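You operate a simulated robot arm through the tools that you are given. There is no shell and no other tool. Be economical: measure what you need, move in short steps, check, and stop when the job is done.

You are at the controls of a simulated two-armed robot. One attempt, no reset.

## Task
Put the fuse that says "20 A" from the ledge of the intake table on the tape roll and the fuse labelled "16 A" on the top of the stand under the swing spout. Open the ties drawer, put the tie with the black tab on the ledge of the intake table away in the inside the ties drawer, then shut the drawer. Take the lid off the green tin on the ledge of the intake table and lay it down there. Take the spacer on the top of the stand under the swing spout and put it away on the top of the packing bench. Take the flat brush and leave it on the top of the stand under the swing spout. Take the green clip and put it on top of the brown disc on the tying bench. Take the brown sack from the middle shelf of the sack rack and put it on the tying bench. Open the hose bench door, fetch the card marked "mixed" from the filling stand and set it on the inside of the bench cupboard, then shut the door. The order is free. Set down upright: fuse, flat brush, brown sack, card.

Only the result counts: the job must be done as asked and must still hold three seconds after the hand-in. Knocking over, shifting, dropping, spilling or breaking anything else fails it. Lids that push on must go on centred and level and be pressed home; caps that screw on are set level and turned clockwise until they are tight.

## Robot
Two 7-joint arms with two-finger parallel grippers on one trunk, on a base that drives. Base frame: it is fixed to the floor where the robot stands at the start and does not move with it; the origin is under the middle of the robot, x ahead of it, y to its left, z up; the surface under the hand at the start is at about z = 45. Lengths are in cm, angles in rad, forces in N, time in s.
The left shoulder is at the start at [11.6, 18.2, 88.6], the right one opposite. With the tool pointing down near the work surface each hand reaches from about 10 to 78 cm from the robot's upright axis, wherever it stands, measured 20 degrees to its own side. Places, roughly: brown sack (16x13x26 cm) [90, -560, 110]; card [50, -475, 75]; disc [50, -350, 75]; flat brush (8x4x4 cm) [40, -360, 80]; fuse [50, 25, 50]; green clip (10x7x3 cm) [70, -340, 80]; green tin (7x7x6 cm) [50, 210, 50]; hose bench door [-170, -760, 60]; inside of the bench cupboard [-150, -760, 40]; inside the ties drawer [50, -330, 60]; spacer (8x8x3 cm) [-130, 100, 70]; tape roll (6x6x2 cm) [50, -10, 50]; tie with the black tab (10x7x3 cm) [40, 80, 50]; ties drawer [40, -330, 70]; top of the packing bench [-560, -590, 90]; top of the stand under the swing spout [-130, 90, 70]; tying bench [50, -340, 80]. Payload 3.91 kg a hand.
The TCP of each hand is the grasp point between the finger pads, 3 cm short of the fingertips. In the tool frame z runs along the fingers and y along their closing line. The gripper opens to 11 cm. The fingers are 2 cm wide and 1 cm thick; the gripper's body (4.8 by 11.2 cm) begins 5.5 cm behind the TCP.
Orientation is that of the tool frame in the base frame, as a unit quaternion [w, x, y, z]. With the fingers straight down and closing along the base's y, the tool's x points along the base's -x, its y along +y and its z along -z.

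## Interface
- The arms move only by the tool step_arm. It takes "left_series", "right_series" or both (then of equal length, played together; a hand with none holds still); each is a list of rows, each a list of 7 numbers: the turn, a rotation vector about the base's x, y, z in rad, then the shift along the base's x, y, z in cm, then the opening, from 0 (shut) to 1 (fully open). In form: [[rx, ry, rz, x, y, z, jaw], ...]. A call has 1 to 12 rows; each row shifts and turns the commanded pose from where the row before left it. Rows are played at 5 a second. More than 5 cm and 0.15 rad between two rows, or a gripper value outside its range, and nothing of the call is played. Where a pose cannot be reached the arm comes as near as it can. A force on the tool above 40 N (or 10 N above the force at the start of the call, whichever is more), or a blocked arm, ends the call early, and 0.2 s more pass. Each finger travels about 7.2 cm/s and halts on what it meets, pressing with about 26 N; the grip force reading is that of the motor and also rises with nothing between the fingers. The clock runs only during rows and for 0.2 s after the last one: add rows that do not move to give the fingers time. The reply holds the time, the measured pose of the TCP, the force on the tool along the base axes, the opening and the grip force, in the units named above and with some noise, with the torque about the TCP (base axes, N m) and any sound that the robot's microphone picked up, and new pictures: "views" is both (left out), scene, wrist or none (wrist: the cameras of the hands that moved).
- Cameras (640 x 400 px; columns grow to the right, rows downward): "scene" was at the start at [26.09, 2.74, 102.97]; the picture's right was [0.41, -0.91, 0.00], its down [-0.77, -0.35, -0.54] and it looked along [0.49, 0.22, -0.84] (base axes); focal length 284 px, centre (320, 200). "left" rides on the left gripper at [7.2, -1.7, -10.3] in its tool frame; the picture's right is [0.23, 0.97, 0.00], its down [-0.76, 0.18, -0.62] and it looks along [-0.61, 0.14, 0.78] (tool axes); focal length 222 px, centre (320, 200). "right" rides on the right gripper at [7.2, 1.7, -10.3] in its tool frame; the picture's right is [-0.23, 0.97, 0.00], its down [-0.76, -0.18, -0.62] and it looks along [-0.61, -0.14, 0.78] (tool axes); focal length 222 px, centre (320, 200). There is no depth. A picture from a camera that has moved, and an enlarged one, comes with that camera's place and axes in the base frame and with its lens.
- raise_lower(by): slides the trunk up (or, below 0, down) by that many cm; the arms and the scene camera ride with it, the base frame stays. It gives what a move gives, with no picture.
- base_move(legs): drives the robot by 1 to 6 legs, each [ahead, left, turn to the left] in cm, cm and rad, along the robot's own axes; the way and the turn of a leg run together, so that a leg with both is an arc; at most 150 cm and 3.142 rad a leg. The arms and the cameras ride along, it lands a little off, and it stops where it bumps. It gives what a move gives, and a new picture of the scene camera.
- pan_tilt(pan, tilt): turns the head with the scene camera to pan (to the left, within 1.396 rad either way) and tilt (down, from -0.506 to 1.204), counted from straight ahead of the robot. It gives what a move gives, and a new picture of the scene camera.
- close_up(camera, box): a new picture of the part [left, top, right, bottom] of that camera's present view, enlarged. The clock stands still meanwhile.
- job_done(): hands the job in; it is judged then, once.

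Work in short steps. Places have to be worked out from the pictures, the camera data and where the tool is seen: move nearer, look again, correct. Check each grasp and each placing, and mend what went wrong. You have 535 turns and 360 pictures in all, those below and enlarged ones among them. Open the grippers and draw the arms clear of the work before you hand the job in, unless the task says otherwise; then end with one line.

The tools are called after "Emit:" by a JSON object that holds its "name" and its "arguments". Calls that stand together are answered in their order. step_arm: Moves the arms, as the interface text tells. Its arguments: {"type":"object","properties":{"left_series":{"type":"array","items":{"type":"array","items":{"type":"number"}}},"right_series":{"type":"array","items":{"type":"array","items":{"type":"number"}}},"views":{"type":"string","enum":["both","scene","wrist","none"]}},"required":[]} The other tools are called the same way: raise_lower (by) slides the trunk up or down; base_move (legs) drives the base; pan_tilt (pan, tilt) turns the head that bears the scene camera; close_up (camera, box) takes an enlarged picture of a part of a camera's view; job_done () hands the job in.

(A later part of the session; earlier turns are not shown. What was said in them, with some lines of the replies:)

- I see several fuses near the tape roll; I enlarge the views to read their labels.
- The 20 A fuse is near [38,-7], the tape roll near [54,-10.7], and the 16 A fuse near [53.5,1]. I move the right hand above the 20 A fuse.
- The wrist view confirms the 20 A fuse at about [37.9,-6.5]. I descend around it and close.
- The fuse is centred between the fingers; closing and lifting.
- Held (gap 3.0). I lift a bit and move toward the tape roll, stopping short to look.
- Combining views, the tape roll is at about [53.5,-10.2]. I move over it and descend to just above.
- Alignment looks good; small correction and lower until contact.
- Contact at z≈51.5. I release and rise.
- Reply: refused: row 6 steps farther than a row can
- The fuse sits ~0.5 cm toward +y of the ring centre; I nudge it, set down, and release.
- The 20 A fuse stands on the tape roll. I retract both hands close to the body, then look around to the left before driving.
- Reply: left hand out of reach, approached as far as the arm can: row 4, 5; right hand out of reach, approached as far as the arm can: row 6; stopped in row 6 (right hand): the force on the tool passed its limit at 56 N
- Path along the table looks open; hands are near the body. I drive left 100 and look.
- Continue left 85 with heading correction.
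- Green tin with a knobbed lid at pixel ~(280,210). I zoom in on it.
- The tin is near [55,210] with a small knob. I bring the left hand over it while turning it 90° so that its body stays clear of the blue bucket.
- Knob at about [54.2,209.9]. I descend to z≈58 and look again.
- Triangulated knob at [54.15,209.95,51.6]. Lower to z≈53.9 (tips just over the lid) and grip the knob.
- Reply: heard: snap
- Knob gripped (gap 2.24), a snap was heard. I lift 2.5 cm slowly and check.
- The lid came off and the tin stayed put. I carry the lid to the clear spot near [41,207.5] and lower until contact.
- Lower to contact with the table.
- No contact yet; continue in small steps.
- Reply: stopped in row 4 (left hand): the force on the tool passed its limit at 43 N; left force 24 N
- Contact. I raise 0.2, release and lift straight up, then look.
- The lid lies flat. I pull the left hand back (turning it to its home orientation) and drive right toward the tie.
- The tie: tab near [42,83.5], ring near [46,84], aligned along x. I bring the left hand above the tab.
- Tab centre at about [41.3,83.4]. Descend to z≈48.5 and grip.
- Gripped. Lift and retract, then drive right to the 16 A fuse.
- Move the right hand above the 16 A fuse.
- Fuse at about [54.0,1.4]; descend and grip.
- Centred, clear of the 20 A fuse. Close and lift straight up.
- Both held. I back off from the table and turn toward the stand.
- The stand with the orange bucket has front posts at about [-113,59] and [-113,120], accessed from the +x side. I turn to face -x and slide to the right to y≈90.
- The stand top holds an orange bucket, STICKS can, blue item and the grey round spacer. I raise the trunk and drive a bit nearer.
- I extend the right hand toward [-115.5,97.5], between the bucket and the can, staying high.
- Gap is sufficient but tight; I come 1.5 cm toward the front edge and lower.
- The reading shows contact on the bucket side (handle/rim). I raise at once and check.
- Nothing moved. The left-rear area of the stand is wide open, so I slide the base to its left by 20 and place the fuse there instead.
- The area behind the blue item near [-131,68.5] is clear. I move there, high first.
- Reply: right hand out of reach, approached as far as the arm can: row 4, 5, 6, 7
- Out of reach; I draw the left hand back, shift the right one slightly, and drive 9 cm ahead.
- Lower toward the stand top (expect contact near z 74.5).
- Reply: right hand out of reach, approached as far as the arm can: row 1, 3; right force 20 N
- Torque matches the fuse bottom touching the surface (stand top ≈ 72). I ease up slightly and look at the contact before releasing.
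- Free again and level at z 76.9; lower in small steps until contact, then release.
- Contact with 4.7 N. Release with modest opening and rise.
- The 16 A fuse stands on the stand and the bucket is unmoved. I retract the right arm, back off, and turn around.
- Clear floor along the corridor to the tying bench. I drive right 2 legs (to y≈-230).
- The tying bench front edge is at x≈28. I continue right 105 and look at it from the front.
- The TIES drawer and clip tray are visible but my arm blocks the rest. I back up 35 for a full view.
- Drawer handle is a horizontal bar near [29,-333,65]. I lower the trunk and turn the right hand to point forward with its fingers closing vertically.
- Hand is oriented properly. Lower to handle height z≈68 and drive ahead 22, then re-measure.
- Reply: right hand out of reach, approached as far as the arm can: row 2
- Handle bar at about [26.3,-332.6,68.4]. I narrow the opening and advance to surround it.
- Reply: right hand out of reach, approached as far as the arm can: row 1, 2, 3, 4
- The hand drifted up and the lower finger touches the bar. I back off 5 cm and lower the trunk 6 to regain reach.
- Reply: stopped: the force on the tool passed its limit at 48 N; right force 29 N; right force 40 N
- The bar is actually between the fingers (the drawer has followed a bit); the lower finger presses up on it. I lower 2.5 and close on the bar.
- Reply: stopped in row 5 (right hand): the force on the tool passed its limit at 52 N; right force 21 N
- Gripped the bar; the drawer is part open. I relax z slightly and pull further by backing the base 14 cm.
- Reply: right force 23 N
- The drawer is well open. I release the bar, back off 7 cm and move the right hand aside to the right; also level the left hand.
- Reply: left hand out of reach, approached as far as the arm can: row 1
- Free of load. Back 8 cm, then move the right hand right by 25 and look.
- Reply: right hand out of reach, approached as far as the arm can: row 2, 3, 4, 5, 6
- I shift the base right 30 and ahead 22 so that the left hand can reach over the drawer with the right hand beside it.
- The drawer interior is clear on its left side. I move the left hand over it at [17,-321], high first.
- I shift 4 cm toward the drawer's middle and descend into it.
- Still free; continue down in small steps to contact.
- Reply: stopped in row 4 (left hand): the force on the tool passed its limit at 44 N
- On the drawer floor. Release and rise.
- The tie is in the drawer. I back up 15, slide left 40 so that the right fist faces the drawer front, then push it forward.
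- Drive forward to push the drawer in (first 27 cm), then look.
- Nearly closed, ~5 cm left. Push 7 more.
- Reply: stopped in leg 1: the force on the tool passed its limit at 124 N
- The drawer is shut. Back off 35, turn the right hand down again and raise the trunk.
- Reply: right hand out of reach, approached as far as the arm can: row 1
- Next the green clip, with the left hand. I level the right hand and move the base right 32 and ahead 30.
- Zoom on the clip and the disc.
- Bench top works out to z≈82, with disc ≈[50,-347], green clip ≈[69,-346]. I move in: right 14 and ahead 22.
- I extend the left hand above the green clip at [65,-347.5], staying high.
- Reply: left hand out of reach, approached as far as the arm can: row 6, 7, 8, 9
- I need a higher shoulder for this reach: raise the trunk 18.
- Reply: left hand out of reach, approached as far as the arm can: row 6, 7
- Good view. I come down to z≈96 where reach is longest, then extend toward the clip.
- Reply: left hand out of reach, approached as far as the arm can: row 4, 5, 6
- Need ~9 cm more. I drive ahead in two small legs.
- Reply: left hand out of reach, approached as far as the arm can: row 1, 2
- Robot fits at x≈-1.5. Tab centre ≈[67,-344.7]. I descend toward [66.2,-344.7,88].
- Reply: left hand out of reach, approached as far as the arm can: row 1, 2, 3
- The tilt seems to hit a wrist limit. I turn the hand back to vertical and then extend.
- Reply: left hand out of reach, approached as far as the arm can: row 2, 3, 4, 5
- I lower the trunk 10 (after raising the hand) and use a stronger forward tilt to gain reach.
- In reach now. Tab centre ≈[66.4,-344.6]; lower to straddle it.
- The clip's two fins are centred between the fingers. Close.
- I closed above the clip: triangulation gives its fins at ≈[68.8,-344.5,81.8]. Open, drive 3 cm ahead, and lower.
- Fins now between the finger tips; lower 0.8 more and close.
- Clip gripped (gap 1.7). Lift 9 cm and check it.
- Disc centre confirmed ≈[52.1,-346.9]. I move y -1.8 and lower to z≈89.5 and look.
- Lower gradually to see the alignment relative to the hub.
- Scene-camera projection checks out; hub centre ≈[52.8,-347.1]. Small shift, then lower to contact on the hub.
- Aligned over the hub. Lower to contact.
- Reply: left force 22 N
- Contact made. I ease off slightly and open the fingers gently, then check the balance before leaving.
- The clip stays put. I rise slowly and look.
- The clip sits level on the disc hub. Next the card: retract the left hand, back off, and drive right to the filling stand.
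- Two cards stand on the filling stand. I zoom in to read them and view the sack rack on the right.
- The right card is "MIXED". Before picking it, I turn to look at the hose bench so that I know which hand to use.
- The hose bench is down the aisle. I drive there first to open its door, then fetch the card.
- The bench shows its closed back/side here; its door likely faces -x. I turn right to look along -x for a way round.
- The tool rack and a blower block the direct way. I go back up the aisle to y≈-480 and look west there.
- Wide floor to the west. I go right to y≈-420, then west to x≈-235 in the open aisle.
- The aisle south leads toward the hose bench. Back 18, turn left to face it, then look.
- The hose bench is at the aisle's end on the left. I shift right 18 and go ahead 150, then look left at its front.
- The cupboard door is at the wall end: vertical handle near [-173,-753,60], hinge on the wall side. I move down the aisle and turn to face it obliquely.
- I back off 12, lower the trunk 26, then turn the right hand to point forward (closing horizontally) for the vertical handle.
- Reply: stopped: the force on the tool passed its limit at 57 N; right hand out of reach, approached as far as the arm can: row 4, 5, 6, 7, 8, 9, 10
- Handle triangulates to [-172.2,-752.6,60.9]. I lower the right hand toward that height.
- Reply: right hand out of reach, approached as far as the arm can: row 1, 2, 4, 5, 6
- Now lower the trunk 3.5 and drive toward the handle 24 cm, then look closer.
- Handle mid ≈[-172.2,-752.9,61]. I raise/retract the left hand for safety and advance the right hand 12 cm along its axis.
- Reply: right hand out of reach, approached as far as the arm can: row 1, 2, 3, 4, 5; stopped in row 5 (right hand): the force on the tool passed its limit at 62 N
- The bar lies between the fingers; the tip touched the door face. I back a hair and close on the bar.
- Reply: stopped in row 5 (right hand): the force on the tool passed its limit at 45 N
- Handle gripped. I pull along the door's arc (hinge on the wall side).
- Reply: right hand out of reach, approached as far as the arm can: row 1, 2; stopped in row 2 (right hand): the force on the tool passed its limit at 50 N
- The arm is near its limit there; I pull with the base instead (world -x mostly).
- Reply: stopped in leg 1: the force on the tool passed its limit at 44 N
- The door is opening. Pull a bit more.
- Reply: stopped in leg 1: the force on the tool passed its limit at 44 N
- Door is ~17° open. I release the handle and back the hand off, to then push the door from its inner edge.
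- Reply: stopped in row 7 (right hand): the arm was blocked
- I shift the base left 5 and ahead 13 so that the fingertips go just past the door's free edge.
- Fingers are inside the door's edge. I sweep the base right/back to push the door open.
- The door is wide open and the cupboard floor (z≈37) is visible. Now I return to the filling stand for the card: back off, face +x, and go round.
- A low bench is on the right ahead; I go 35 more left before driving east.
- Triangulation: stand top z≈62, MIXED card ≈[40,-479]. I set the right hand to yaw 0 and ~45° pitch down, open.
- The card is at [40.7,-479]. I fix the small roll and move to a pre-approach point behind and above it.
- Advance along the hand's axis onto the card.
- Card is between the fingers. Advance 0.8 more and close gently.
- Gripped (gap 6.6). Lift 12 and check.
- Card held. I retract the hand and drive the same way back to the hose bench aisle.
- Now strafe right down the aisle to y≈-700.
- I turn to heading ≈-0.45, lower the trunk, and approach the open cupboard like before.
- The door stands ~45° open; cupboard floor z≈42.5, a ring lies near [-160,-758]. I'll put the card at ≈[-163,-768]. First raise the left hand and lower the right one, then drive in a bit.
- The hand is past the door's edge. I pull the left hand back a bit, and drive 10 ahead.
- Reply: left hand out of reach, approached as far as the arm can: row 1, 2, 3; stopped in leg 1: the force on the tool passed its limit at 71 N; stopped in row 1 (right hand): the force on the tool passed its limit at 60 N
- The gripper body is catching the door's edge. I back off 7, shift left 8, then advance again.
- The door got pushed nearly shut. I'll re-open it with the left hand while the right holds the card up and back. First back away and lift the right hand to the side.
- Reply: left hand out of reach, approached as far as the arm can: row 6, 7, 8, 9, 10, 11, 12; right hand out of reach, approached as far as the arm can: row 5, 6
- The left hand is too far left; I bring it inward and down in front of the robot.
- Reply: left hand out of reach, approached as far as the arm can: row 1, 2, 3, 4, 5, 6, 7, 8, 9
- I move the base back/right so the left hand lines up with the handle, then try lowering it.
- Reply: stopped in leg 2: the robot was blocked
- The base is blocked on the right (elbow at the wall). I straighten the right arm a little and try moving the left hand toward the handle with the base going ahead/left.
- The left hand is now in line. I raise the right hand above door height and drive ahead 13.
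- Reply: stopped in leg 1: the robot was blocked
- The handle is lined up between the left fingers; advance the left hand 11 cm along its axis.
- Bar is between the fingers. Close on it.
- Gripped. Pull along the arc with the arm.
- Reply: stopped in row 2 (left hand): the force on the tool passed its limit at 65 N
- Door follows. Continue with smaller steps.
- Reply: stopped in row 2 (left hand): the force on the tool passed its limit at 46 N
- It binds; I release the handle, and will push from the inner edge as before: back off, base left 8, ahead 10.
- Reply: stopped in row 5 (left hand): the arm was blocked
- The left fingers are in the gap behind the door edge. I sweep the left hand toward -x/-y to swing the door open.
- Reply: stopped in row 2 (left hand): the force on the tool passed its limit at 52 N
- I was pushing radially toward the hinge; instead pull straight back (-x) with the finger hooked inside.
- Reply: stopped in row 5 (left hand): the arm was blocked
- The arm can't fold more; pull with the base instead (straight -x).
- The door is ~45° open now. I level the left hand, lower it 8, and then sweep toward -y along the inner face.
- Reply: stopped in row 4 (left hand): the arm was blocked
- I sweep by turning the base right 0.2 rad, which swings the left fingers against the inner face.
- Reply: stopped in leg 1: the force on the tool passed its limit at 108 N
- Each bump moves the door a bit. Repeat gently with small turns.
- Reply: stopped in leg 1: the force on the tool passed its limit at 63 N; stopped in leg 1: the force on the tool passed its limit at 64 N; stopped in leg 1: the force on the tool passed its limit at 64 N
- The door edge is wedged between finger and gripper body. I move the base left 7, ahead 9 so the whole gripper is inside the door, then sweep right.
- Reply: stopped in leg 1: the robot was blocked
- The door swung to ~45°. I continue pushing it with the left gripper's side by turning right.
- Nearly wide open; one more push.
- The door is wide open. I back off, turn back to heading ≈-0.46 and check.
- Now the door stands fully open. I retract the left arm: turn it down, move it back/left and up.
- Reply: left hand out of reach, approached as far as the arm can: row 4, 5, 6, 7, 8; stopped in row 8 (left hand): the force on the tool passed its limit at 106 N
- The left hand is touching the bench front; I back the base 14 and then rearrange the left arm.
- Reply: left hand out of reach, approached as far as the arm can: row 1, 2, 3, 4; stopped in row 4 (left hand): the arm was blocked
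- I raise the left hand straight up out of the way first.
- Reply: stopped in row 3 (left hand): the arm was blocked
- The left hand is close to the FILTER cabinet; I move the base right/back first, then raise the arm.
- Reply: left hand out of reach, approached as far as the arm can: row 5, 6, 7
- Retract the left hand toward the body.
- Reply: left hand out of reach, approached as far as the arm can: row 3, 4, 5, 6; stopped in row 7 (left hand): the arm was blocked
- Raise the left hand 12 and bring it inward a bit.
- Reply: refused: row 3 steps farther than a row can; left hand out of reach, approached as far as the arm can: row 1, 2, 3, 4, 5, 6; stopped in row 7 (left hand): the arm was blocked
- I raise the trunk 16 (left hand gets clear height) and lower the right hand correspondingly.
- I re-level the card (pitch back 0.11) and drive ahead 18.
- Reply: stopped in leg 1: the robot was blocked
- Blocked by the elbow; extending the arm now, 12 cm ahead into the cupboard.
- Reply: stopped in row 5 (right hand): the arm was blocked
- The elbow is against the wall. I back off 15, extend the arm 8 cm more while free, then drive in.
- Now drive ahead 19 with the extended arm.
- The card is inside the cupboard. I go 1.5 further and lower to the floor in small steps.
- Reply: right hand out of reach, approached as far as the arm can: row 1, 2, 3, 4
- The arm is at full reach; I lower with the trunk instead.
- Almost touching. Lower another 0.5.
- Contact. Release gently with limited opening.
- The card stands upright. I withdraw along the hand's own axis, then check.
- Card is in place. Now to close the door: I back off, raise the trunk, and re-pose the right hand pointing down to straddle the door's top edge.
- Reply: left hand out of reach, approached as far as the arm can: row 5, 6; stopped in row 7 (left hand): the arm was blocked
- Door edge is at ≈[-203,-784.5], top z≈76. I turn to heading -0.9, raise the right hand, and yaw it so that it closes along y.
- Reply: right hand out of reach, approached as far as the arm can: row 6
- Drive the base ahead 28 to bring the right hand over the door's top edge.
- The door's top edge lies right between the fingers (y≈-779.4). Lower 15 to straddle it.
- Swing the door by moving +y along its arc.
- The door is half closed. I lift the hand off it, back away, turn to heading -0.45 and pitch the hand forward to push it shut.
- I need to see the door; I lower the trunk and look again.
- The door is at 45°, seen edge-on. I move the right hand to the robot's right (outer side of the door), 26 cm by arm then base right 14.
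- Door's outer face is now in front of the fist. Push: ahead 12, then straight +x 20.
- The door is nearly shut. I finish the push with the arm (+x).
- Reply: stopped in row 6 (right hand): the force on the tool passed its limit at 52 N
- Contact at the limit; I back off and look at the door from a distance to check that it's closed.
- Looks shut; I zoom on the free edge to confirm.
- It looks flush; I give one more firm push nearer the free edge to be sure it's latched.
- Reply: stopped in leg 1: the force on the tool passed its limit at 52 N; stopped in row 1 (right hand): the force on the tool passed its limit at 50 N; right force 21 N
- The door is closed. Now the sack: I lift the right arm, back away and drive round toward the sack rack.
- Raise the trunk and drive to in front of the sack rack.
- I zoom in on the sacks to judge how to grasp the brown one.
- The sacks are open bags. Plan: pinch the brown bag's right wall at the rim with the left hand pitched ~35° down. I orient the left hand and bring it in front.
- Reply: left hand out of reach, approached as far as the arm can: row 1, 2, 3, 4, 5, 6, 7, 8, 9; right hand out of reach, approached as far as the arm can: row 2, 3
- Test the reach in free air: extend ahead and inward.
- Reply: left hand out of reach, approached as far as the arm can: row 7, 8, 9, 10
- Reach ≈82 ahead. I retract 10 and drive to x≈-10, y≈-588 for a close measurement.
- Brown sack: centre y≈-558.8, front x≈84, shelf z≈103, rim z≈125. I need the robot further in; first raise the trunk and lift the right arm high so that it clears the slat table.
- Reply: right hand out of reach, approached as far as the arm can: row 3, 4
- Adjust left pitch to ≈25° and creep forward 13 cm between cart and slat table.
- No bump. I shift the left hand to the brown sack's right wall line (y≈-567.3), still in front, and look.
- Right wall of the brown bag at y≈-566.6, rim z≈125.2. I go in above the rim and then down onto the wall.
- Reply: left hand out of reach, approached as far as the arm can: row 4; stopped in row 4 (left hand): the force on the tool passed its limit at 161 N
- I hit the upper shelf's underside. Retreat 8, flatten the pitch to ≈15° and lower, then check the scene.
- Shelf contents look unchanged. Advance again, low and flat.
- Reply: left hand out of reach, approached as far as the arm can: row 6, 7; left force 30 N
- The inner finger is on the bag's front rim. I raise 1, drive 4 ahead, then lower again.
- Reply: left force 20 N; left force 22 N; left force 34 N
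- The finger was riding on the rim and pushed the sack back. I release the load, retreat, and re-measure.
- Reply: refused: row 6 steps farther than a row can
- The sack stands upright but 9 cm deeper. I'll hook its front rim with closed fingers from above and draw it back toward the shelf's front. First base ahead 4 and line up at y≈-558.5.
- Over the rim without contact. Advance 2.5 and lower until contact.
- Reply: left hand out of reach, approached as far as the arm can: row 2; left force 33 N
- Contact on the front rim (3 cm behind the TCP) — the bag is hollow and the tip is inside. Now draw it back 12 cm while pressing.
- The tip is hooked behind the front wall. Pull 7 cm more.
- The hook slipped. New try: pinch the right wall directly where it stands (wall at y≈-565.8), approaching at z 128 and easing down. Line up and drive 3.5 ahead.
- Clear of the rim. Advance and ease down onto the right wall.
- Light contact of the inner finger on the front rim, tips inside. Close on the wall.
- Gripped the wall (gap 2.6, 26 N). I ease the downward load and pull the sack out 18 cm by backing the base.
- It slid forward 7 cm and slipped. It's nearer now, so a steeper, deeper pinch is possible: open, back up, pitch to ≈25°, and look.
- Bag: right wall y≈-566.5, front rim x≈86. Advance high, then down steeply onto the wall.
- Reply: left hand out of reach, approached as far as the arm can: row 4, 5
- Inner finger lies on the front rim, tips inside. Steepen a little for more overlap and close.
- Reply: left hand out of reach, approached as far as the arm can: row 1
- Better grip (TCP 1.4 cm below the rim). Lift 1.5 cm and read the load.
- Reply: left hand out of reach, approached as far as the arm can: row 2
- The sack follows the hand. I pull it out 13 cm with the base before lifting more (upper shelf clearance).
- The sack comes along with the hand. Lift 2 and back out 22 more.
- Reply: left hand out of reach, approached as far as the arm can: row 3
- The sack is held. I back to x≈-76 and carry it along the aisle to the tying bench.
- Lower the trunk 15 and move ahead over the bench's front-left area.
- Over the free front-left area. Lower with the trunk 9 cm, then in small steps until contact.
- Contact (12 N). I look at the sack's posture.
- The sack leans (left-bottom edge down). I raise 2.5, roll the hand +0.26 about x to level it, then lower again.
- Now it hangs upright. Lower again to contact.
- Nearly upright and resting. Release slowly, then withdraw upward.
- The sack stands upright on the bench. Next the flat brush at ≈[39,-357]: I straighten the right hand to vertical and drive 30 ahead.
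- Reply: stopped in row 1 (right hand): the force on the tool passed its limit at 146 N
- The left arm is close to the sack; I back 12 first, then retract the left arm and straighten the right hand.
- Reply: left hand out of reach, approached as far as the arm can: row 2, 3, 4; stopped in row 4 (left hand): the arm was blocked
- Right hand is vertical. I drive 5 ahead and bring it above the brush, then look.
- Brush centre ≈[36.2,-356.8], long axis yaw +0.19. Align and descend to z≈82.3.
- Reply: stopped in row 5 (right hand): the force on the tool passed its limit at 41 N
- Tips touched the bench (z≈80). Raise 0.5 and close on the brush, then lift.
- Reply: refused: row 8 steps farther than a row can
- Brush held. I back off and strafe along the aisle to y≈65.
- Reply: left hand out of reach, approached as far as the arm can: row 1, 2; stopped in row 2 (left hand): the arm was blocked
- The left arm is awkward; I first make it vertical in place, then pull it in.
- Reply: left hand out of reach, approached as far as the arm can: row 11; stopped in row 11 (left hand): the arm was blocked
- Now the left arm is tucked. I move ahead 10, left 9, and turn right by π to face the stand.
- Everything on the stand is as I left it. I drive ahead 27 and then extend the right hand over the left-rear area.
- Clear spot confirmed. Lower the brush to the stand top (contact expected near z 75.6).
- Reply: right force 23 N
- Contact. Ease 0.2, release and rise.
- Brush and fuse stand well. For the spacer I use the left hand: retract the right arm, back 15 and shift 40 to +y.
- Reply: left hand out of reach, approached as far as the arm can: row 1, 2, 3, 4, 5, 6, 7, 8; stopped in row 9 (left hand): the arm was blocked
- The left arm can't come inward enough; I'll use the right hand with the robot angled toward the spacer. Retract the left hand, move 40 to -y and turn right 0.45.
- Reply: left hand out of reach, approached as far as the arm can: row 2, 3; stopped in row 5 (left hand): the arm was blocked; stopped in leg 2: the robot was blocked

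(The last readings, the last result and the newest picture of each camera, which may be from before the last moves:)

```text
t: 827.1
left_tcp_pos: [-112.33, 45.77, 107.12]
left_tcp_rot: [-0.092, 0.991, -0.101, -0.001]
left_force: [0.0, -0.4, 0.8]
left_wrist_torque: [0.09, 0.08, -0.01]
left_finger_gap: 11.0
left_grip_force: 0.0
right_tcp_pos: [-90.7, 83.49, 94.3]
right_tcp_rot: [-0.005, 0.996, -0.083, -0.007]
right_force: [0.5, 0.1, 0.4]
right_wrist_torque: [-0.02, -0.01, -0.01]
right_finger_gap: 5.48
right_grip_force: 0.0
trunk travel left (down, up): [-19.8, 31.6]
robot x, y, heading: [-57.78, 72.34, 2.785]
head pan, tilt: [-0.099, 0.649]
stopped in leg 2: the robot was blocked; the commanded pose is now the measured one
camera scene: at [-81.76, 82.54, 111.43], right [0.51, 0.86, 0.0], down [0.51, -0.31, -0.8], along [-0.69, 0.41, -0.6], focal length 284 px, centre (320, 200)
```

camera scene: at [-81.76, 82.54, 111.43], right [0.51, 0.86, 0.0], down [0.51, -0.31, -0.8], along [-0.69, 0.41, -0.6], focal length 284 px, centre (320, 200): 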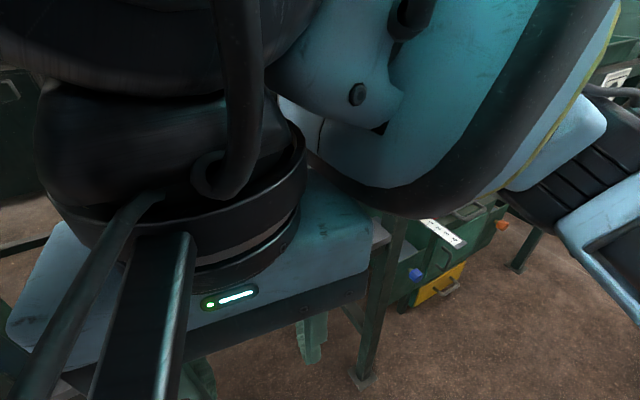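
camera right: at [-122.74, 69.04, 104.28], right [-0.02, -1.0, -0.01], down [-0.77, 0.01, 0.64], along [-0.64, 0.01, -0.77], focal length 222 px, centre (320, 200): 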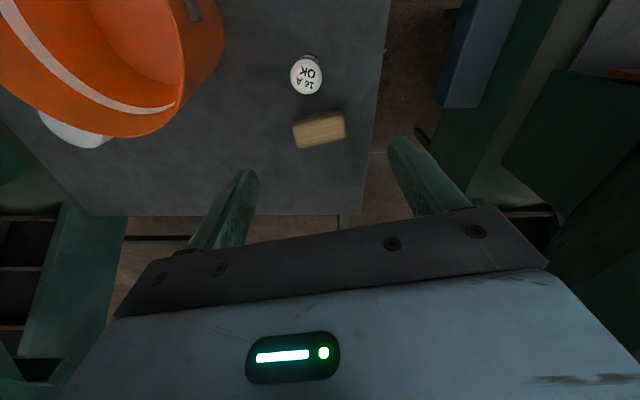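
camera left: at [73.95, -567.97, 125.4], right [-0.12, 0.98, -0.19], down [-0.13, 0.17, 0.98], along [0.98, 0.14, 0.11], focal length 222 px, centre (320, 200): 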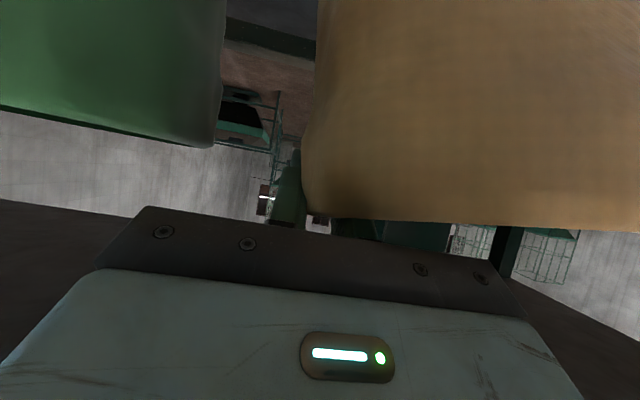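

The left arm touched the frame post. I back off 14, turn to heading ≈2.89, tuck the left arm lower and closer.

Emit:
{"name": "base_move", "arguments": {"legs": [[-14, 0, 0], [0, 0, 0.105]]}}

Emit:
{"name": "step_arm", "arguments": {"left_series": [[0, 0, 0, 1, 0.5, -3.7, 1], [0, 0, 0, 2, 0.9, -3.7, 1], [0, 0, 0, 2, 0.9, -3.7, 1], [0, 0, 0, 2, 0.9, -3.7, 1], [0, 0, 0, 2, 0.9, -3.7, 1], [0, 0, 0, 2, 0.9, -3, 1], [0, 0, 0, 0, 0, 0, 1]], "right_series": [[0.0346, 0.1357, 0, -1, 0.3, 1, 1], [0.0346, 0.1357, 0, -1, 0.3, 1, 1], [0.0346, 0.1357, 0, -1, 0.3, 1, 1], [0.0346, 0.1357, 0, -1, 0.3, 1, 1], [0.0346, 0.1357, 0, -1, 0.3, 1, 1], [0.0346, 0.1357, 0, -1, 0.3, 1, 1], [0, 0, 0, 0, 0, 0, 1]], "views": "none"}}

```text
t: 829.0
left_tcp_pos: [-96.21, 35.66, 107.01]
left_tcp_rot: [-0.091, 0.995, -0.052, -0.005]
left_force: [0.6, -0.2, -0.8]
left_wrist_torque: [0.01, 0.04, 0.0]
left_finger_gap: 11.0
left_grip_force: 0.1
right_tcp_pos: [-78.64, 75.32, 94.2]
right_tcp_rot: [-0.004, 0.999, -0.031, -0.006]
right_force: [-0.1, 0.2, 0.1]
right_wrist_torque: [0.0, 0.01, 0.0]
right_finger_gap: 5.52
right_grip_force: 0.1
trunk travel left (down, up): [-19.8, 31.6]
robot x, y, heading: [-44.46, 66.74, 2.891]
head pan, tilt: [-0.099, 0.649]
camera scene: at [-69.65, 75.25, 111.39], right [0.43, 0.9, 0.0], down [0.55, -0.26, -0.8], along [-0.72, 0.34, -0.6], focal length 284 px, centre (320, 200)
```

scene: 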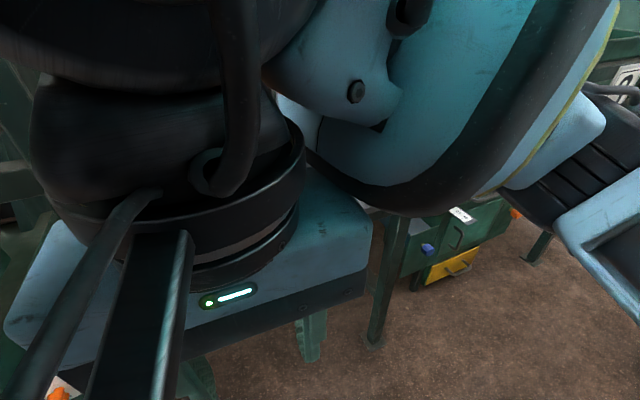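

```text
t: 830.4
left_tcp_pos: [-85.48, 35.49, 87.1]
left_tcp_rot: [-0.097, 0.995, -0.005, -0.013]
left_force: [-0.1, 1.4, -0.3]
left_wrist_torque: [0.0, 0.0, 0.03]
left_finger_gap: 11.01
left_grip_force: 0.0
left hand out of reach, approached as far as the arm can: row 3, 4, 5, 6
right_tcp_pos: [-87.89, 78.66, 100.25]
right_tcp_rot: [-0.08, 0.932, -0.114, -0.333]
right_force: [-0.2, -0.2, -1.1]
right_wrist_torque: [0.02, 0.02, -0.01]
right_finger_gap: 10.98
right_grip_force: 0.1
trunk travel left (down, up): [-19.8, 31.6]
robot x, y, heading: [-44.37, 67.62, 2.888]
head pan, tilt: [-0.099, 0.649]
stopped in row 6 (right hand): the arm was blocked; the commanded pose is now the measured one
```

I shift the base to ≈(-62,85) and then extend the pitched right hand over the gap toward the spacer.

Emit:
{"name": "base_move", "arguments": {"legs": [[21.5, -12.5, 0]]}}

Emit:
{"name": "step_arm", "arguments": {"right_series": [[0, 0, 0, -3, 0.8, -1, 0.9], [0, 0, 0, -3, 0.8, -1, 0.9], [0, 0, 0, -3, 0.8, -1, 0.9], [0, 0, 0, -3, 0.8, -1, 0.9], [0, 0, 0, -3, 0.8, -1.5, 0.9], [0, 0, 0, -3, 0.8, -1.5, 0.9], [0, 0, 0, 0, 0, 0, 0.9]], "views": "wrist"}}

```text
t: 832.1
left_tcp_pos: [-100.81, 51.78, 87.08]
left_tcp_rot: [-0.101, 0.995, 0.009, -0.017]
left_force: [0.3, 0.3, -0.4]
left_wrist_torque: [0.03, 0.01, 0.0]
left_finger_gap: 11.0
left_grip_force: 0.0
right_tcp_pos: [-104.18, 94.96, 100.16]
right_tcp_rot: [-0.081, 0.932, -0.113, -0.334]
right_force: [0.6, -0.3, 0.0]
right_wrist_torque: [0.01, 0.01, 0.01]
right_finger_gap: 11.0
right_grip_force: 0.0
trunk travel left (down, up): [-19.8, 31.6]
robot x, y, heading: [-60.98, 83.62, 2.894]
head pan, tilt: [-0.099, 0.649]
stopped in leg 1: the robot was blocked; the commanded pose is now the measured one
camera scene: at [-86.16, 90.68, 111.72], right [0.32, 0.95, 0.0], down [0.55, -0.19, -0.82], along [-0.77, 0.26, -0.58], focal length 284 px, centre (320, 200)
```

scene: 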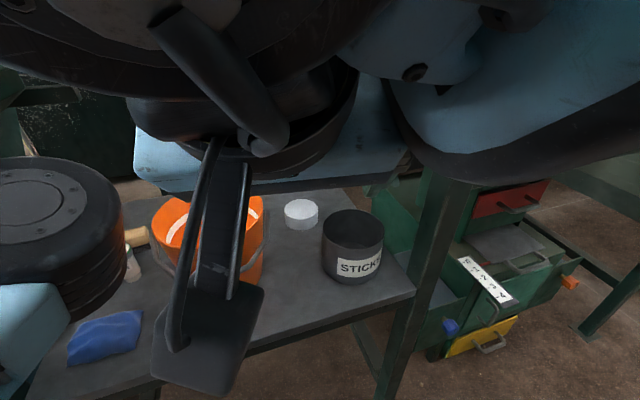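

```text
t: 833.7
left_tcp_pos: [-100.89, 51.63, 86.94]
left_tcp_rot: [-0.102, 0.995, 0.007, -0.018]
left_force: [-0.4, -0.9, -0.5]
left_wrist_torque: [0.04, 0.0, 0.0]
left_finger_gap: 11.01
left_grip_force: 0.1
right_tcp_pos: [-122.14, 99.49, 93.4]
right_tcp_rot: [-0.081, 0.932, -0.113, -0.335]
right_force: [0.4, 0.3, 0.7]
right_wrist_torque: [0.02, -0.04, 0.0]
right_finger_gap: 9.9
right_grip_force: 0.0
trunk travel left (down, up): [-19.8, 31.6]
robot x, y, heading: [-60.84, 83.59, 2.892]
head pan, tilt: [-0.099, 0.649]
camera right: at [-110.71, 94.62, 96.36], right [-0.43, -0.9, 0.07], down [-0.15, 0.15, 0.98], along [-0.89, 0.41, -0.2], focal length 222 px, centre (320, 200)
```

right: 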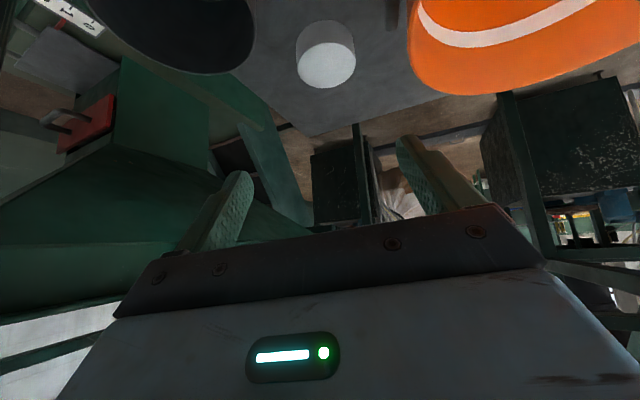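

Spacer top centre ≈[-133,102.2]. I yaw the hand +0.2 to fit between bucket and can, move above it, and descend vertically part-way.

Emit:
{"name": "step_arm", "arguments": {"right_series": [[0, 0, 0.1, -3.3, 0.8, -1, 0.9], [0, 0, 0.1, -3.3, 0.8, -1, 0.9], [0, 0, 0, -3.3, 0.9, -1, 0.9], [0, 0, 0, 0, 0, -4, 0.9], [0, 0, 0, 0, 0, -3, 0.9], [0, 0, 0, 0, 0, 0, 0.9]], "views": "wrist"}}

```text
t: 835.1
left_tcp_pos: [-100.87, 51.71, 87.02]
left_tcp_rot: [-0.102, 0.995, 0.007, -0.017]
left_force: [0.4, 0.5, 0.6]
left_wrist_torque: [-0.03, 0.01, 0.0]
left_finger_gap: 11.0
left_grip_force: 0.1
right_tcp_pos: [-132.01, 102.34, 83.28]
right_tcp_rot: [-0.047, 0.939, -0.02, -0.341]
right_force: [-0.1, -0.4, 0.2]
right_wrist_torque: [0.0, -0.03, -0.02]
right_finger_gap: 9.9
right_grip_force: 0.2
trunk travel left (down, up): [-19.8, 31.6]
robot x, y, heading: [-60.73, 83.65, 2.885]
head pan, tilt: [-0.099, 0.649]
camera right: at [-119.8, 99.57, 86.37], right [-0.24, -0.97, 0.07], down [-0.17, 0.12, 0.98], along [-0.95, 0.22, -0.2], focal length 222 px, centre (320, 200)
```

right: 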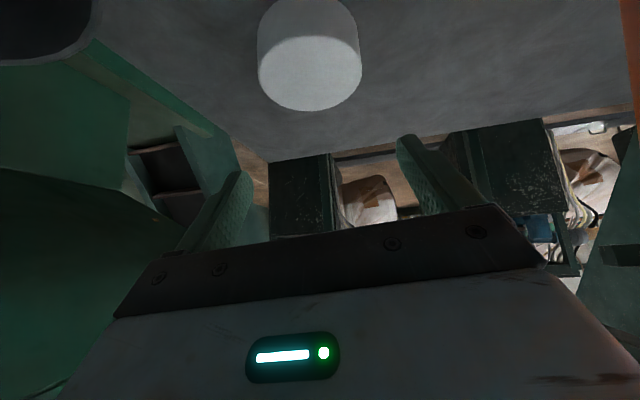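

Aligned. Descend to z≈75 and grip.

Emit:
{"name": "step_arm", "arguments": {"right_series": [[0, 0, 0, 0.4, 0, -3, 0.9], [0, 0, 0, 0, 0, -3, 0.9], [0, 0, 0, 0, 0, -2, 0.9], [0, 0, 0, 0, 0, 0, 0.9], [0, 0, 0, 0, 0, 0, 0.6], [0, 0, 0, 0, 0, 0, 0.3], [0, 0, 0, 0, 0, 0, 0], [0, 0, 0, 0, 0, 0, 0]], "views": "none"}}

```text
t: 836.9
left_tcp_pos: [-100.99, 51.63, 86.93]
left_tcp_rot: [-0.101, 0.995, 0.009, -0.017]
left_force: [-0.2, 0.7, 0.5]
left_wrist_torque: [-0.02, 0.02, -0.02]
left_finger_gap: 11.0
left_grip_force: 0.1
right_tcp_pos: [-131.56, 102.26, 75.34]
right_tcp_rot: [-0.048, 0.939, -0.02, -0.341]
right_force: [-0.6, 1.0, 0.1]
right_wrist_torque: [-0.07, 0.01, -0.04]
right_finger_gap: 7.21
right_grip_force: 25.7
trunk travel left (down, up): [-19.8, 31.6]
robot x, y, heading: [-61.32, 83.4, 2.891]
head pan, tilt: [-0.099, 0.649]
```

Gripped (7.2 cm). Lift straight up 18, then retract and check.

Emit:
{"name": "step_arm", "arguments": {"right_series": [[0, 0, 0, 0, 0, 2, 0], [0, 0, 0, 0, 0, 4, 0], [0, 0, 0, 0, 0, 4, 0], [0, 0, 0, 0, 0, 4, 0], [0, 0, 0, 0, 0, 4, 0], [0, 0, 0, 3, -0.7, 2, 0], [0, 0, 0, 4, -1, 0, 0], [0, 0, 0, 4, -1, 0, 0], [0, 0, 0, 4, -1, 0, 0], [0, 0, 0, 4, -1, 0, 0], [0, 0, 0, 4, -1, 0, 0]], "views": "wrist"}}

```text
t: 839.3
left_tcp_pos: [-100.95, 51.71, 86.94]
left_tcp_rot: [-0.102, 0.995, 0.007, -0.017]
left_force: [-0.4, 0.2, -0.4]
left_wrist_torque: [0.02, 0.01, 0.0]
left_finger_gap: 11.02
left_grip_force: 0.0
right_tcp_pos: [-108.35, 96.42, 95.21]
right_tcp_rot: [-0.047, 0.938, -0.02, -0.342]
right_force: [-0.4, 0.4, -3.6]
right_wrist_torque: [-0.04, -0.06, -0.02]
right_finger_gap: 7.16
right_grip_force: 26.0
trunk travel left (down, up): [-19.8, 31.6]
robot x, y, heading: [-61.13, 83.59, 2.89]
head pan, tilt: [-0.099, 0.649]
camera right: at [-96.22, 93.66, 98.31], right [-0.24, -0.97, 0.07], down [-0.17, 0.12, 0.98], along [-0.95, 0.22, -0.2], focal length 222 px, centre (320, 200)
```

right: 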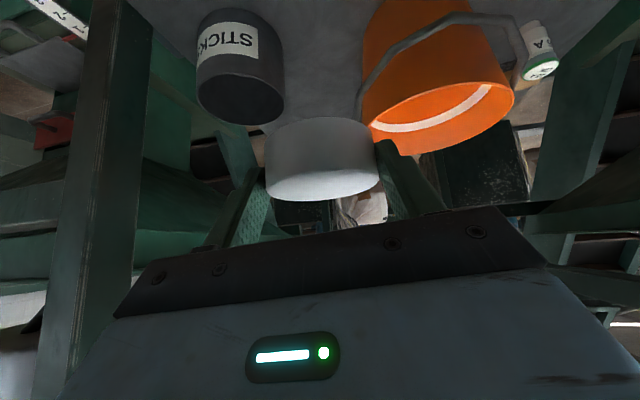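

Spacer secured and the stand is undisturbed. Now the long drive to the packing bench: first back off, turn and go down the aisle.

Emit:
{"name": "base_move", "arguments": {"legs": [[-20, 0, 0], [0, 0, 1.823], [150, 0, 0], [150, 0, 0], [150, 0, 0], [46, 0, 0]]}}

```text
t: 868.8
left_tcp_pos: [-27.2, -451.32, 86.8]
left_tcp_rot: [-0.053, 0.629, 0.77, -0.087]
left_force: [0.1, 0.8, -0.2]
left_wrist_torque: [-0.03, 0.0, -0.01]
left_finger_gap: 10.99
left_grip_force: 0.0
right_tcp_pos: [-69.83, -467.01, 94.96]
right_tcp_rot: [0.23, 0.615, 0.71, -0.253]
right_force: [-1.2, 0.7, -3.6]
right_wrist_torque: [0.07, -0.01, -0.01]
right_finger_gap: 7.09
right_grip_force: 26.1
trunk travel left (down, up): [-19.8, 31.6]
robot x, y, heading: [-66.16, -417.58, -1.633]
head pan, tilt: [-0.099, 0.649]
camera scene: at [-68.49, -444.17, 111.36], right [-0.99, 0.16, 0.0], down [0.1, 0.6, -0.8], along [-0.13, -0.79, -0.6], focal length 284 px, centre (320, 200)
```

scene: 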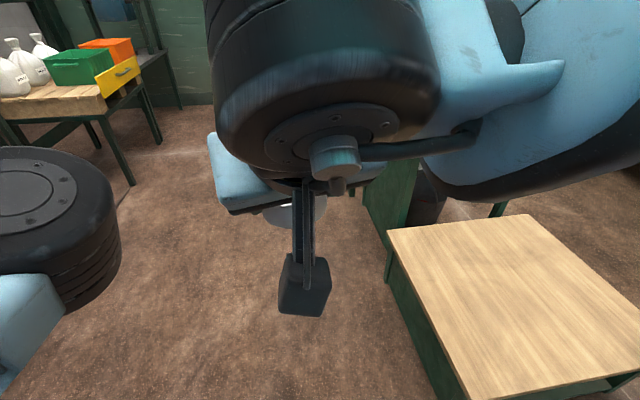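

Turn to face -x and go west 290 along y≈-410, then look left-ahead for the packing bench.

Emit:
{"name": "base_move", "arguments": {"legs": [[0, 0, -1.51], [0, -8, 0], [150, 0, 0], [150, 0, 0]]}}

Emit:
{"name": "pan_tilt", "arguments": {"pan": 0.55, "tilt": 0.3}}

```text
t: 887.9
left_tcp_pos: [-396.74, -449.08, 86.93]
left_tcp_rot: [-0.098, 0.986, 0.135, -0.028]
left_force: [0.5, 0.8, 0.4]
left_wrist_torque: [0.02, 0.0, 0.02]
left_finger_gap: 11.0
left_grip_force: 0.0
right_tcp_pos: [-415.47, -407.59, 94.86]
right_tcp_rot: [-0.004, 0.934, 0.1, -0.342]
right_force: [0.3, 0.5, -2.3]
right_wrist_torque: [0.01, -0.02, 0.01]
right_finger_gap: 7.11
right_grip_force: 26.0
trunk travel left (down, up): [-19.8, 31.6]
robot x, y, heading: [-365.65, -408.14, -3.135]
head pan, tilt: [-0.099, 0.649]
camera scene: at [-392.39, -407.45, 111.36], right [0.09, 1.0, 0.0], down [0.6, -0.06, -0.8], along [-0.79, 0.07, -0.6], focal length 284 px, centre (320, 200)
```

scene: 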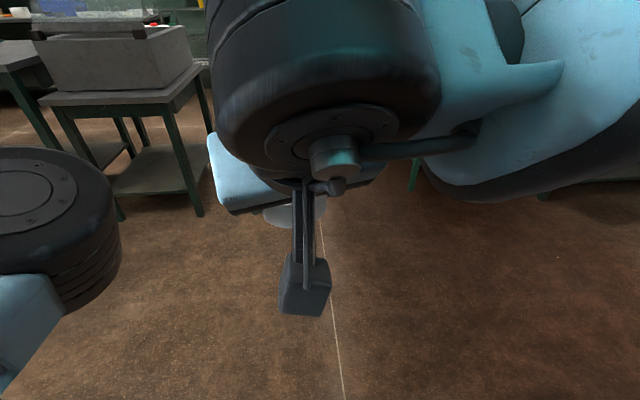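

```text
t: 888.9
left_tcp_pos: [-396.84, -449.01, 86.89]
left_tcp_rot: [-0.098, 0.986, 0.134, -0.027]
left_force: [0.2, 0.1, 0.6]
left_wrist_torque: [0.03, 0.02, -0.02]
left_finger_gap: 11.01
left_grip_force: 0.0
right_tcp_pos: [-415.5, -407.67, 94.97]
right_tcp_rot: [-0.005, 0.935, 0.099, -0.342]
right_force: [0.0, 0.1, -2.7]
right_wrist_torque: [0.01, -0.1, -0.01]
right_finger_gap: 7.13
right_grip_force: 25.8
trunk travel left (down, up): [-19.8, 31.6]
robot x, y, heading: [-366.31, -408.04, -3.138]
head pan, tilt: [0.55, 0.3]
camera scene: at [-391.67, -413.18, 114.54], right [-0.53, 0.85, 0.0], down [0.25, 0.16, -0.96], along [-0.81, -0.5, -0.3], focal length 284 px, centre (320, 200)
```

scene: 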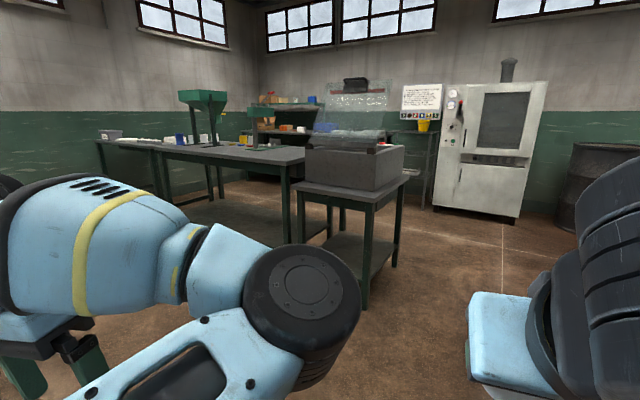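

The packing bench is the long grey bench; its front faces +x at x≈-535, free near its right end (y≈-560…-590). I drive west 86, then 177 to -y.

Emit:
{"name": "base_move", "arguments": {"legs": [[84, 0, 0], [0, 150, 0], [0, 24, 0]]}}

```text
t: 908.9
left_tcp_pos: [-480.86, -626.26, 86.8]
left_tcp_rot: [-0.099, 0.986, 0.132, -0.027]
left_force: [-0.4, 0.5, 0.5]
left_wrist_torque: [0.0, 0.02, 0.01]
left_finger_gap: 10.96
left_grip_force: 0.1
right_tcp_pos: [-499.22, -584.79, 94.96]
right_tcp_rot: [-0.004, 0.934, 0.098, -0.342]
right_force: [0.1, -0.3, -2.8]
right_wrist_torque: [0.0, -0.06, 0.0]
right_finger_gap: 7.08
right_grip_force: 25.7
trunk travel left (down, up): [-19.8, 31.6]
robot x, y, heading: [-449.86, -585.42, -3.134]
head pan, tilt: [0.55, 0.3]
camera scene: at [-475.43, -590.44, 114.54], right [-0.52, 0.85, 0.0], down [0.25, 0.16, -0.96], along [-0.81, -0.5, -0.3], focal length 284 px, centre (320, 200)
```

scene: 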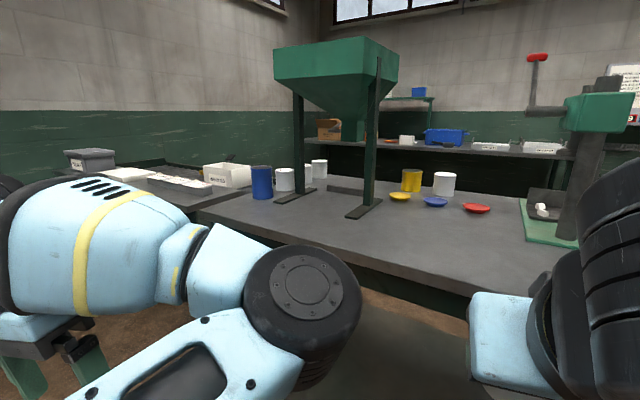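

Bench top z≈87, front edge x≈-524; free spot ≈[-536,-593]. Raise the trunk 8, base ahead 17/left 7, then extend the right hand over it.

Emit:
{"name": "raise_lower", "arguments": {"by": 8}}

Emit:
{"name": "base_move", "arguments": {"legs": [[17, 8, 0]]}}

Emit:
{"name": "step_arm", "arguments": {"right_series": [[0, 0, 0, -4, 0, 0, 0], [0, 0, 0, -4, 0, 0, 0], [0, 0, 0, -4, 0, 0, 0], [0, 0, 0, -4, 0, 0, 0], [0, 0, 0, -3, 0, -1, 0], [0, 0, 0, 0, 0, 0, 0]], "views": "wrist"}}

```text
t: 910.0
left_tcp_pos: [-480.34, -626.86, 94.68]
left_tcp_rot: [-0.1, 0.984, 0.146, -0.03]
left_force: [0.2, -0.7, 0.5]
left_wrist_torque: [-0.02, 0.0, -0.01]
left_finger_gap: 11.01
left_grip_force: 0.0
right_tcp_pos: [-499.22, -584.76, 102.98]
right_tcp_rot: [-0.004, 0.935, 0.098, -0.342]
right_force: [0.0, -0.5, -3.2]
right_wrist_torque: [0.02, -0.07, 0.04]
right_finger_gap: 7.09
right_grip_force: 25.8
trunk travel left (down, up): [-27.8, 23.6]
robot x, y, heading: [-449.68, -585.38, -3.138]
head pan, tilt: [0.55, 0.3]
```

```text
t: 911.6
left_tcp_pos: [-497.71, -634.65, 94.71]
left_tcp_rot: [-0.099, 0.984, 0.144, -0.027]
left_force: [0.1, -0.7, -0.3]
left_wrist_torque: [-0.02, 0.0, 0.01]
left_finger_gap: 10.98
left_grip_force: 0.1
right_tcp_pos: [-516.3, -592.4, 103.01]
right_tcp_rot: [-0.005, 0.935, 0.095, -0.342]
right_force: [0.3, -0.8, -2.7]
right_wrist_torque: [0.06, -0.07, 0.02]
right_finger_gap: 7.08
right_grip_force: 25.7
trunk travel left (down, up): [-27.8, 23.6]
robot x, y, heading: [-466.7, -593.17, 3.141]
head pan, tilt: [0.55, 0.3]
camera scene: at [-490.04, -598.28, 123.04], right [-0.52, 0.85, 0.0], down [0.25, 0.15, -0.96], along [-0.82, -0.5, -0.3], focal length 284 px, centre (320, 200)
```

scene: 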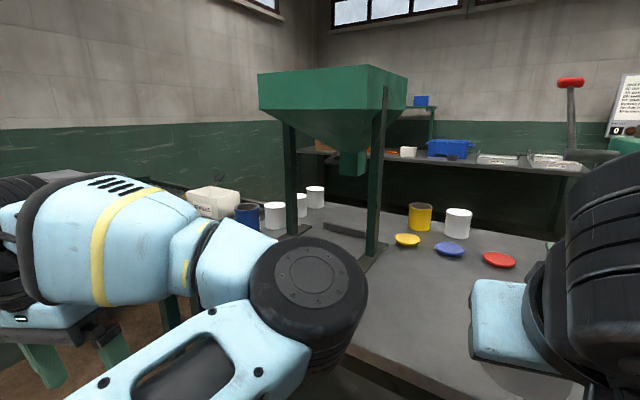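

```text
t: 913.0
left_tcp_pos: [-497.55, -634.64, 94.68]
left_tcp_rot: [-0.099, 0.984, 0.144, -0.027]
left_force: [0.0, -0.1, 0.7]
left_wrist_torque: [0.01, -0.01, -0.02]
left_finger_gap: 11.01
left_grip_force: 0.1
right_tcp_pos: [-535.51, -592.64, 101.79]
right_tcp_rot: [-0.005, 0.934, 0.096, -0.343]
right_force: [0.9, 1.3, -3.3]
right_wrist_torque: [-0.01, -0.03, -0.01]
right_finger_gap: 7.11
right_grip_force: 26.2
trunk travel left (down, up): [-27.8, 23.6]
robot x, y, heading: [-466.94, -593.14, 3.14]
head pan, tilt: [0.55, 0.3]
camera right: at [-523.0, -592.34, 105.01], right [0.0, -1.0, 0.07], down [-0.2, 0.07, 0.98], along [-0.98, -0.01, -0.2], focal length 222 px, centre (320, 200)
```

right: 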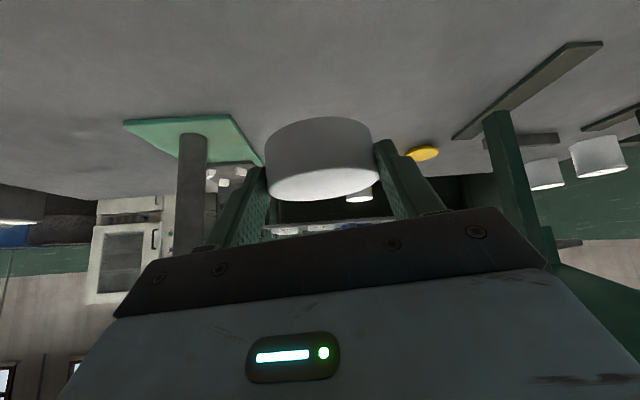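

The landing area is clear. Lower to just above, then in small steps to contact.

Emit:
{"name": "step_arm", "arguments": {"right_series": [[0, 0, 0, 0, 0, -4, 0], [0, 0, 0, 0, 0, -4, 0], [0, 0, 0, 0, 0, -1, 0], [0, 0, 0, 0, 0, 0, 0]], "views": "none"}}

Emit:
{"name": "step_arm", "arguments": {"right_series": [[0, 0, 0, 0, 0, -0.4, 0], [0, 0, 0, 0, 0, -0.4, 0], [0, 0, 0, 0, 0, -0.4, 0], [0, 0, 0, 0, 0, 0, 0]], "views": "none"}}

Emit:
{"name": "step_arm", "arguments": {"right_series": [[0, 0, 0, 0, 0, -0.3, 0], [0, 0, 0, 0, 0, -0.3, 0], [0, 0, 0, 0, 0, -0.3, 0], [0, 0, 0, 0, 0, 0, 0]], "views": "none"}}

```text
t: 914.0
left_tcp_pos: [-497.62, -634.63, 94.69]
left_tcp_rot: [-0.1, 0.984, 0.144, -0.027]
left_force: [0.2, 0.7, 0.5]
left_wrist_torque: [0.02, 0.0, 0.0]
left_finger_gap: 11.02
left_grip_force: 0.1
right_tcp_pos: [-535.45, -592.58, 92.82]
right_tcp_rot: [-0.005, 0.935, 0.095, -0.342]
right_force: [0.0, -0.4, -3.0]
right_wrist_torque: [0.01, -0.03, 0.03]
right_finger_gap: 7.07
right_grip_force: 25.6
trunk travel left (down, up): [-27.8, 23.6]
robot x, y, heading: [-467.05, -593.28, 3.139]
head pan, tilt: [0.55, 0.3]
```

```text
t: 915.0
left_tcp_pos: [-497.67, -634.62, 94.78]
left_tcp_rot: [-0.099, 0.984, 0.143, -0.026]
left_force: [0.5, -0.4, -0.1]
left_wrist_torque: [-0.01, -0.01, 0.02]
left_finger_gap: 11.01
left_grip_force: 0.0
right_tcp_pos: [-535.34, -592.52, 91.79]
right_tcp_rot: [-0.006, 0.935, 0.095, -0.341]
right_force: [0.5, 0.3, -3.2]
right_wrist_torque: [0.04, -0.07, 0.0]
right_finger_gap: 7.13
right_grip_force: 25.5
trunk travel left (down, up): [-27.8, 23.6]
robot x, y, heading: [-466.75, -593.56, 3.138]
head pan, tilt: [0.55, 0.3]
```

```text
t: 916.0
left_tcp_pos: [-497.58, -634.69, 94.74]
left_tcp_rot: [-0.099, 0.984, 0.144, -0.027]
left_force: [0.6, 0.1, -0.1]
left_wrist_torque: [-0.01, -0.01, 0.0]
left_finger_gap: 11.01
left_grip_force: 0.0
right_tcp_pos: [-535.24, -592.48, 90.81]
right_tcp_rot: [-0.005, 0.935, 0.095, -0.342]
right_force: [-0.4, 0.2, -3.1]
right_wrist_torque: [-0.03, -0.05, 0.02]
right_finger_gap: 7.09
right_grip_force: 25.9
trunk travel left (down, up): [-27.8, 23.6]
robot x, y, heading: [-467.0, -593.53, 3.136]
head pan, tilt: [0.55, 0.3]
```

Emit:
{"name": "step_arm", "arguments": {"right_series": [[0, 0, 0, 0, 0, -0.3, 0], [0, 0, 0, 0, 0, -0.3, 0], [0, 0, 0, 0, 0, -0.3, 0], [0, 0, 0, 0, 0, -0.3, 0], [0, 0, 0, 0, 0, 0, 0]], "views": "none"}}

Emit:
{"name": "step_arm", "arguments": {"right_series": [[0, 0, 0, 0, 0, -0.3, 0], [0, 0, 0, 0, 0, -0.3, 0], [0, 0, 0, 0, 0, -0.3, 0], [0, 0, 0, 0, 0, -0.3, 0], [0, 0, 0, 0, 0, 0, 0]], "views": "none"}}

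```text
t: 917.2
left_tcp_pos: [-497.69, -634.7, 94.78]
left_tcp_rot: [-0.099, 0.984, 0.144, -0.027]
left_force: [0.2, 0.4, -0.4]
left_wrist_torque: [0.01, -0.02, 0.0]
left_finger_gap: 10.97
left_grip_force: 0.1
right_tcp_pos: [-535.36, -592.54, 89.86]
right_tcp_rot: [-0.004, 0.935, 0.095, -0.343]
right_force: [-0.7, -0.5, -0.2]
right_wrist_torque: [-0.06, 0.03, -0.07]
right_finger_gap: 7.07
right_grip_force: 26.2
trunk travel left (down, up): [-27.8, 23.6]
robot x, y, heading: [-467.05, -593.38, 3.14]
head pan, tilt: [0.55, 0.3]
```

```text
t: 918.4
left_tcp_pos: [-497.52, -634.59, 94.86]
left_tcp_rot: [-0.099, 0.984, 0.145, -0.029]
left_force: [-0.8, -0.3, -0.2]
left_wrist_torque: [-0.01, 0.04, 0.01]
left_finger_gap: 11.01
left_grip_force: 0.1
right_tcp_pos: [-535.28, -592.46, 89.27]
right_tcp_rot: [-0.004, 0.933, 0.093, -0.348]
right_force: [-6.6, 0.5, 33.7]
right_wrist_torque: [-1.17, 0.22, -0.16]
right_finger_gap: 7.25
right_grip_force: 25.7
trunk travel left (down, up): [-27.8, 23.6]
robot x, y, heading: [-466.51, -593.44, 3.134]
head pan, tilt: [0.55, 0.3]
```

Contact. Ease up 0.6, release, and rise along vertical; check.

Emit:
{"name": "step_arm", "arguments": {"right_series": [[0, 0, 0, 0, 0, 0.6, 0], [0, 0, 0, 0, 0, 0, 0.7], [0, 0, 0, 0, 0, 0, 0.9], [0, 0, 0, 0, 0, 0, 0.9], [0, 0, 0, 0, 0, 2, 0.9], [0, 0, 0, 0, 0, 4, 0.9], [0, 0, 0, 1, 0, 4, 0.9], [0, 0, 0, 4, 0, 2, 0.9], [0, 0, 0, 4, 0, 0, 0.9]], "views": "wrist"}}

```text
t: 920.4
left_tcp_pos: [-497.62, -634.63, 94.78]
left_tcp_rot: [-0.099, 0.984, 0.144, -0.028]
left_force: [-0.2, 0.4, 0.0]
left_wrist_torque: [0.03, -0.01, 0.0]
left_finger_gap: 11.0
left_grip_force: 0.1
right_tcp_pos: [-526.32, -592.57, 100.97]
right_tcp_rot: [-0.005, 0.935, 0.094, -0.342]
right_force: [0.0, 0.0, -0.4]
right_wrist_torque: [0.02, 0.01, 0.04]
right_finger_gap: 9.91
right_grip_force: 0.1
trunk travel left (down, up): [-27.8, 23.6]
robot x, y, heading: [-466.88, -593.27, 3.139]
head pan, tilt: [0.55, 0.3]
camera right: at [-513.81, -592.22, 104.21], right [0.0, -1.0, 0.07], down [-0.2, 0.07, 0.98], along [-0.98, -0.01, -0.2], focal length 222 px, centre (320, 200)
```

right: 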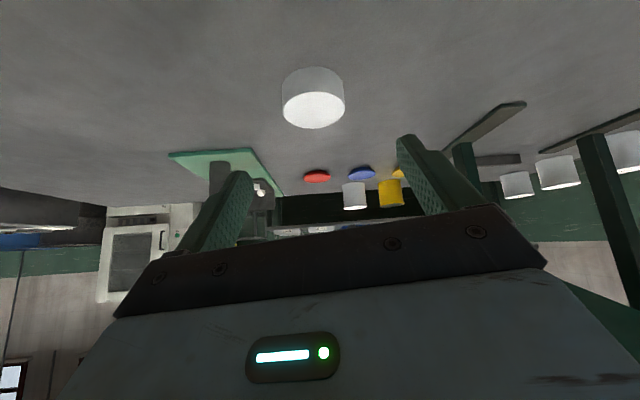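

The spacer lies flat on the packing bench. All parts are done; I back the robot clear of the bench with both grippers open and hand in.

Emit:
{"name": "base_move", "arguments": {"legs": [[-35, 0, 0]]}}

```text
t: 922.6
left_tcp_pos: [-462.24, -634.91, 94.76]
left_tcp_rot: [-0.099, 0.983, 0.151, -0.029]
left_force: [0.3, 0.3, -0.3]
left_wrist_torque: [0.0, 0.02, 0.0]
left_finger_gap: 11.01
left_grip_force: 0.2
right_tcp_pos: [-491.4, -593.23, 100.91]
right_tcp_rot: [-0.002, 0.934, 0.102, -0.342]
right_force: [0.2, -0.1, 0.6]
right_wrist_torque: [-0.01, 0.0, -0.03]
right_finger_gap: 9.9
right_grip_force: 0.1
trunk travel left (down, up): [-27.8, 23.6]
robot x, y, heading: [-432.07, -593.4, -3.131]
head pan, tilt: [0.55, 0.3]
camera scene: at [-455.01, -598.47, 123.06], right [-0.53, 0.85, 0.0], down [0.25, 0.16, -0.96], along [-0.81, -0.51, -0.3], focal length 284 px, centre (320, 200)
```

scene: 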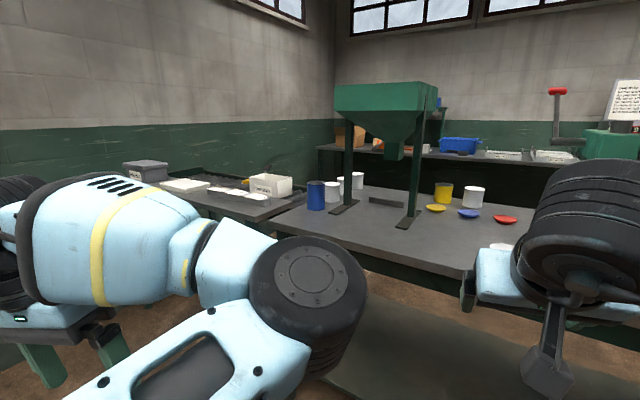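

Both hands are empty, open and clear of the work; I hand the job in.

Emit:
{"name": "job_done", "arguments": {}}

```text
The job is handed in.
```

All the placements were made and the job is handed in. The 20 A fuse is on the tape roll, and the 16 A fuse and flat brush are on the spout stand. The black-tab tie is in the shut ties drawer, and the green tin's lid is laid on the ledge. The spacer is on the packing bench, and the green clip is on the brown disc. The brown sack stands on the tying bench, and the "mixed" card is in the shut bench cupboard. Two soft spots: the clip rests on the disc's hub because its ring looked too small to pass over it, and while working I bumped the stand's bucket, the hose-bench front, a stand post and the sack rack's upper shelf, with no displacement I could see.
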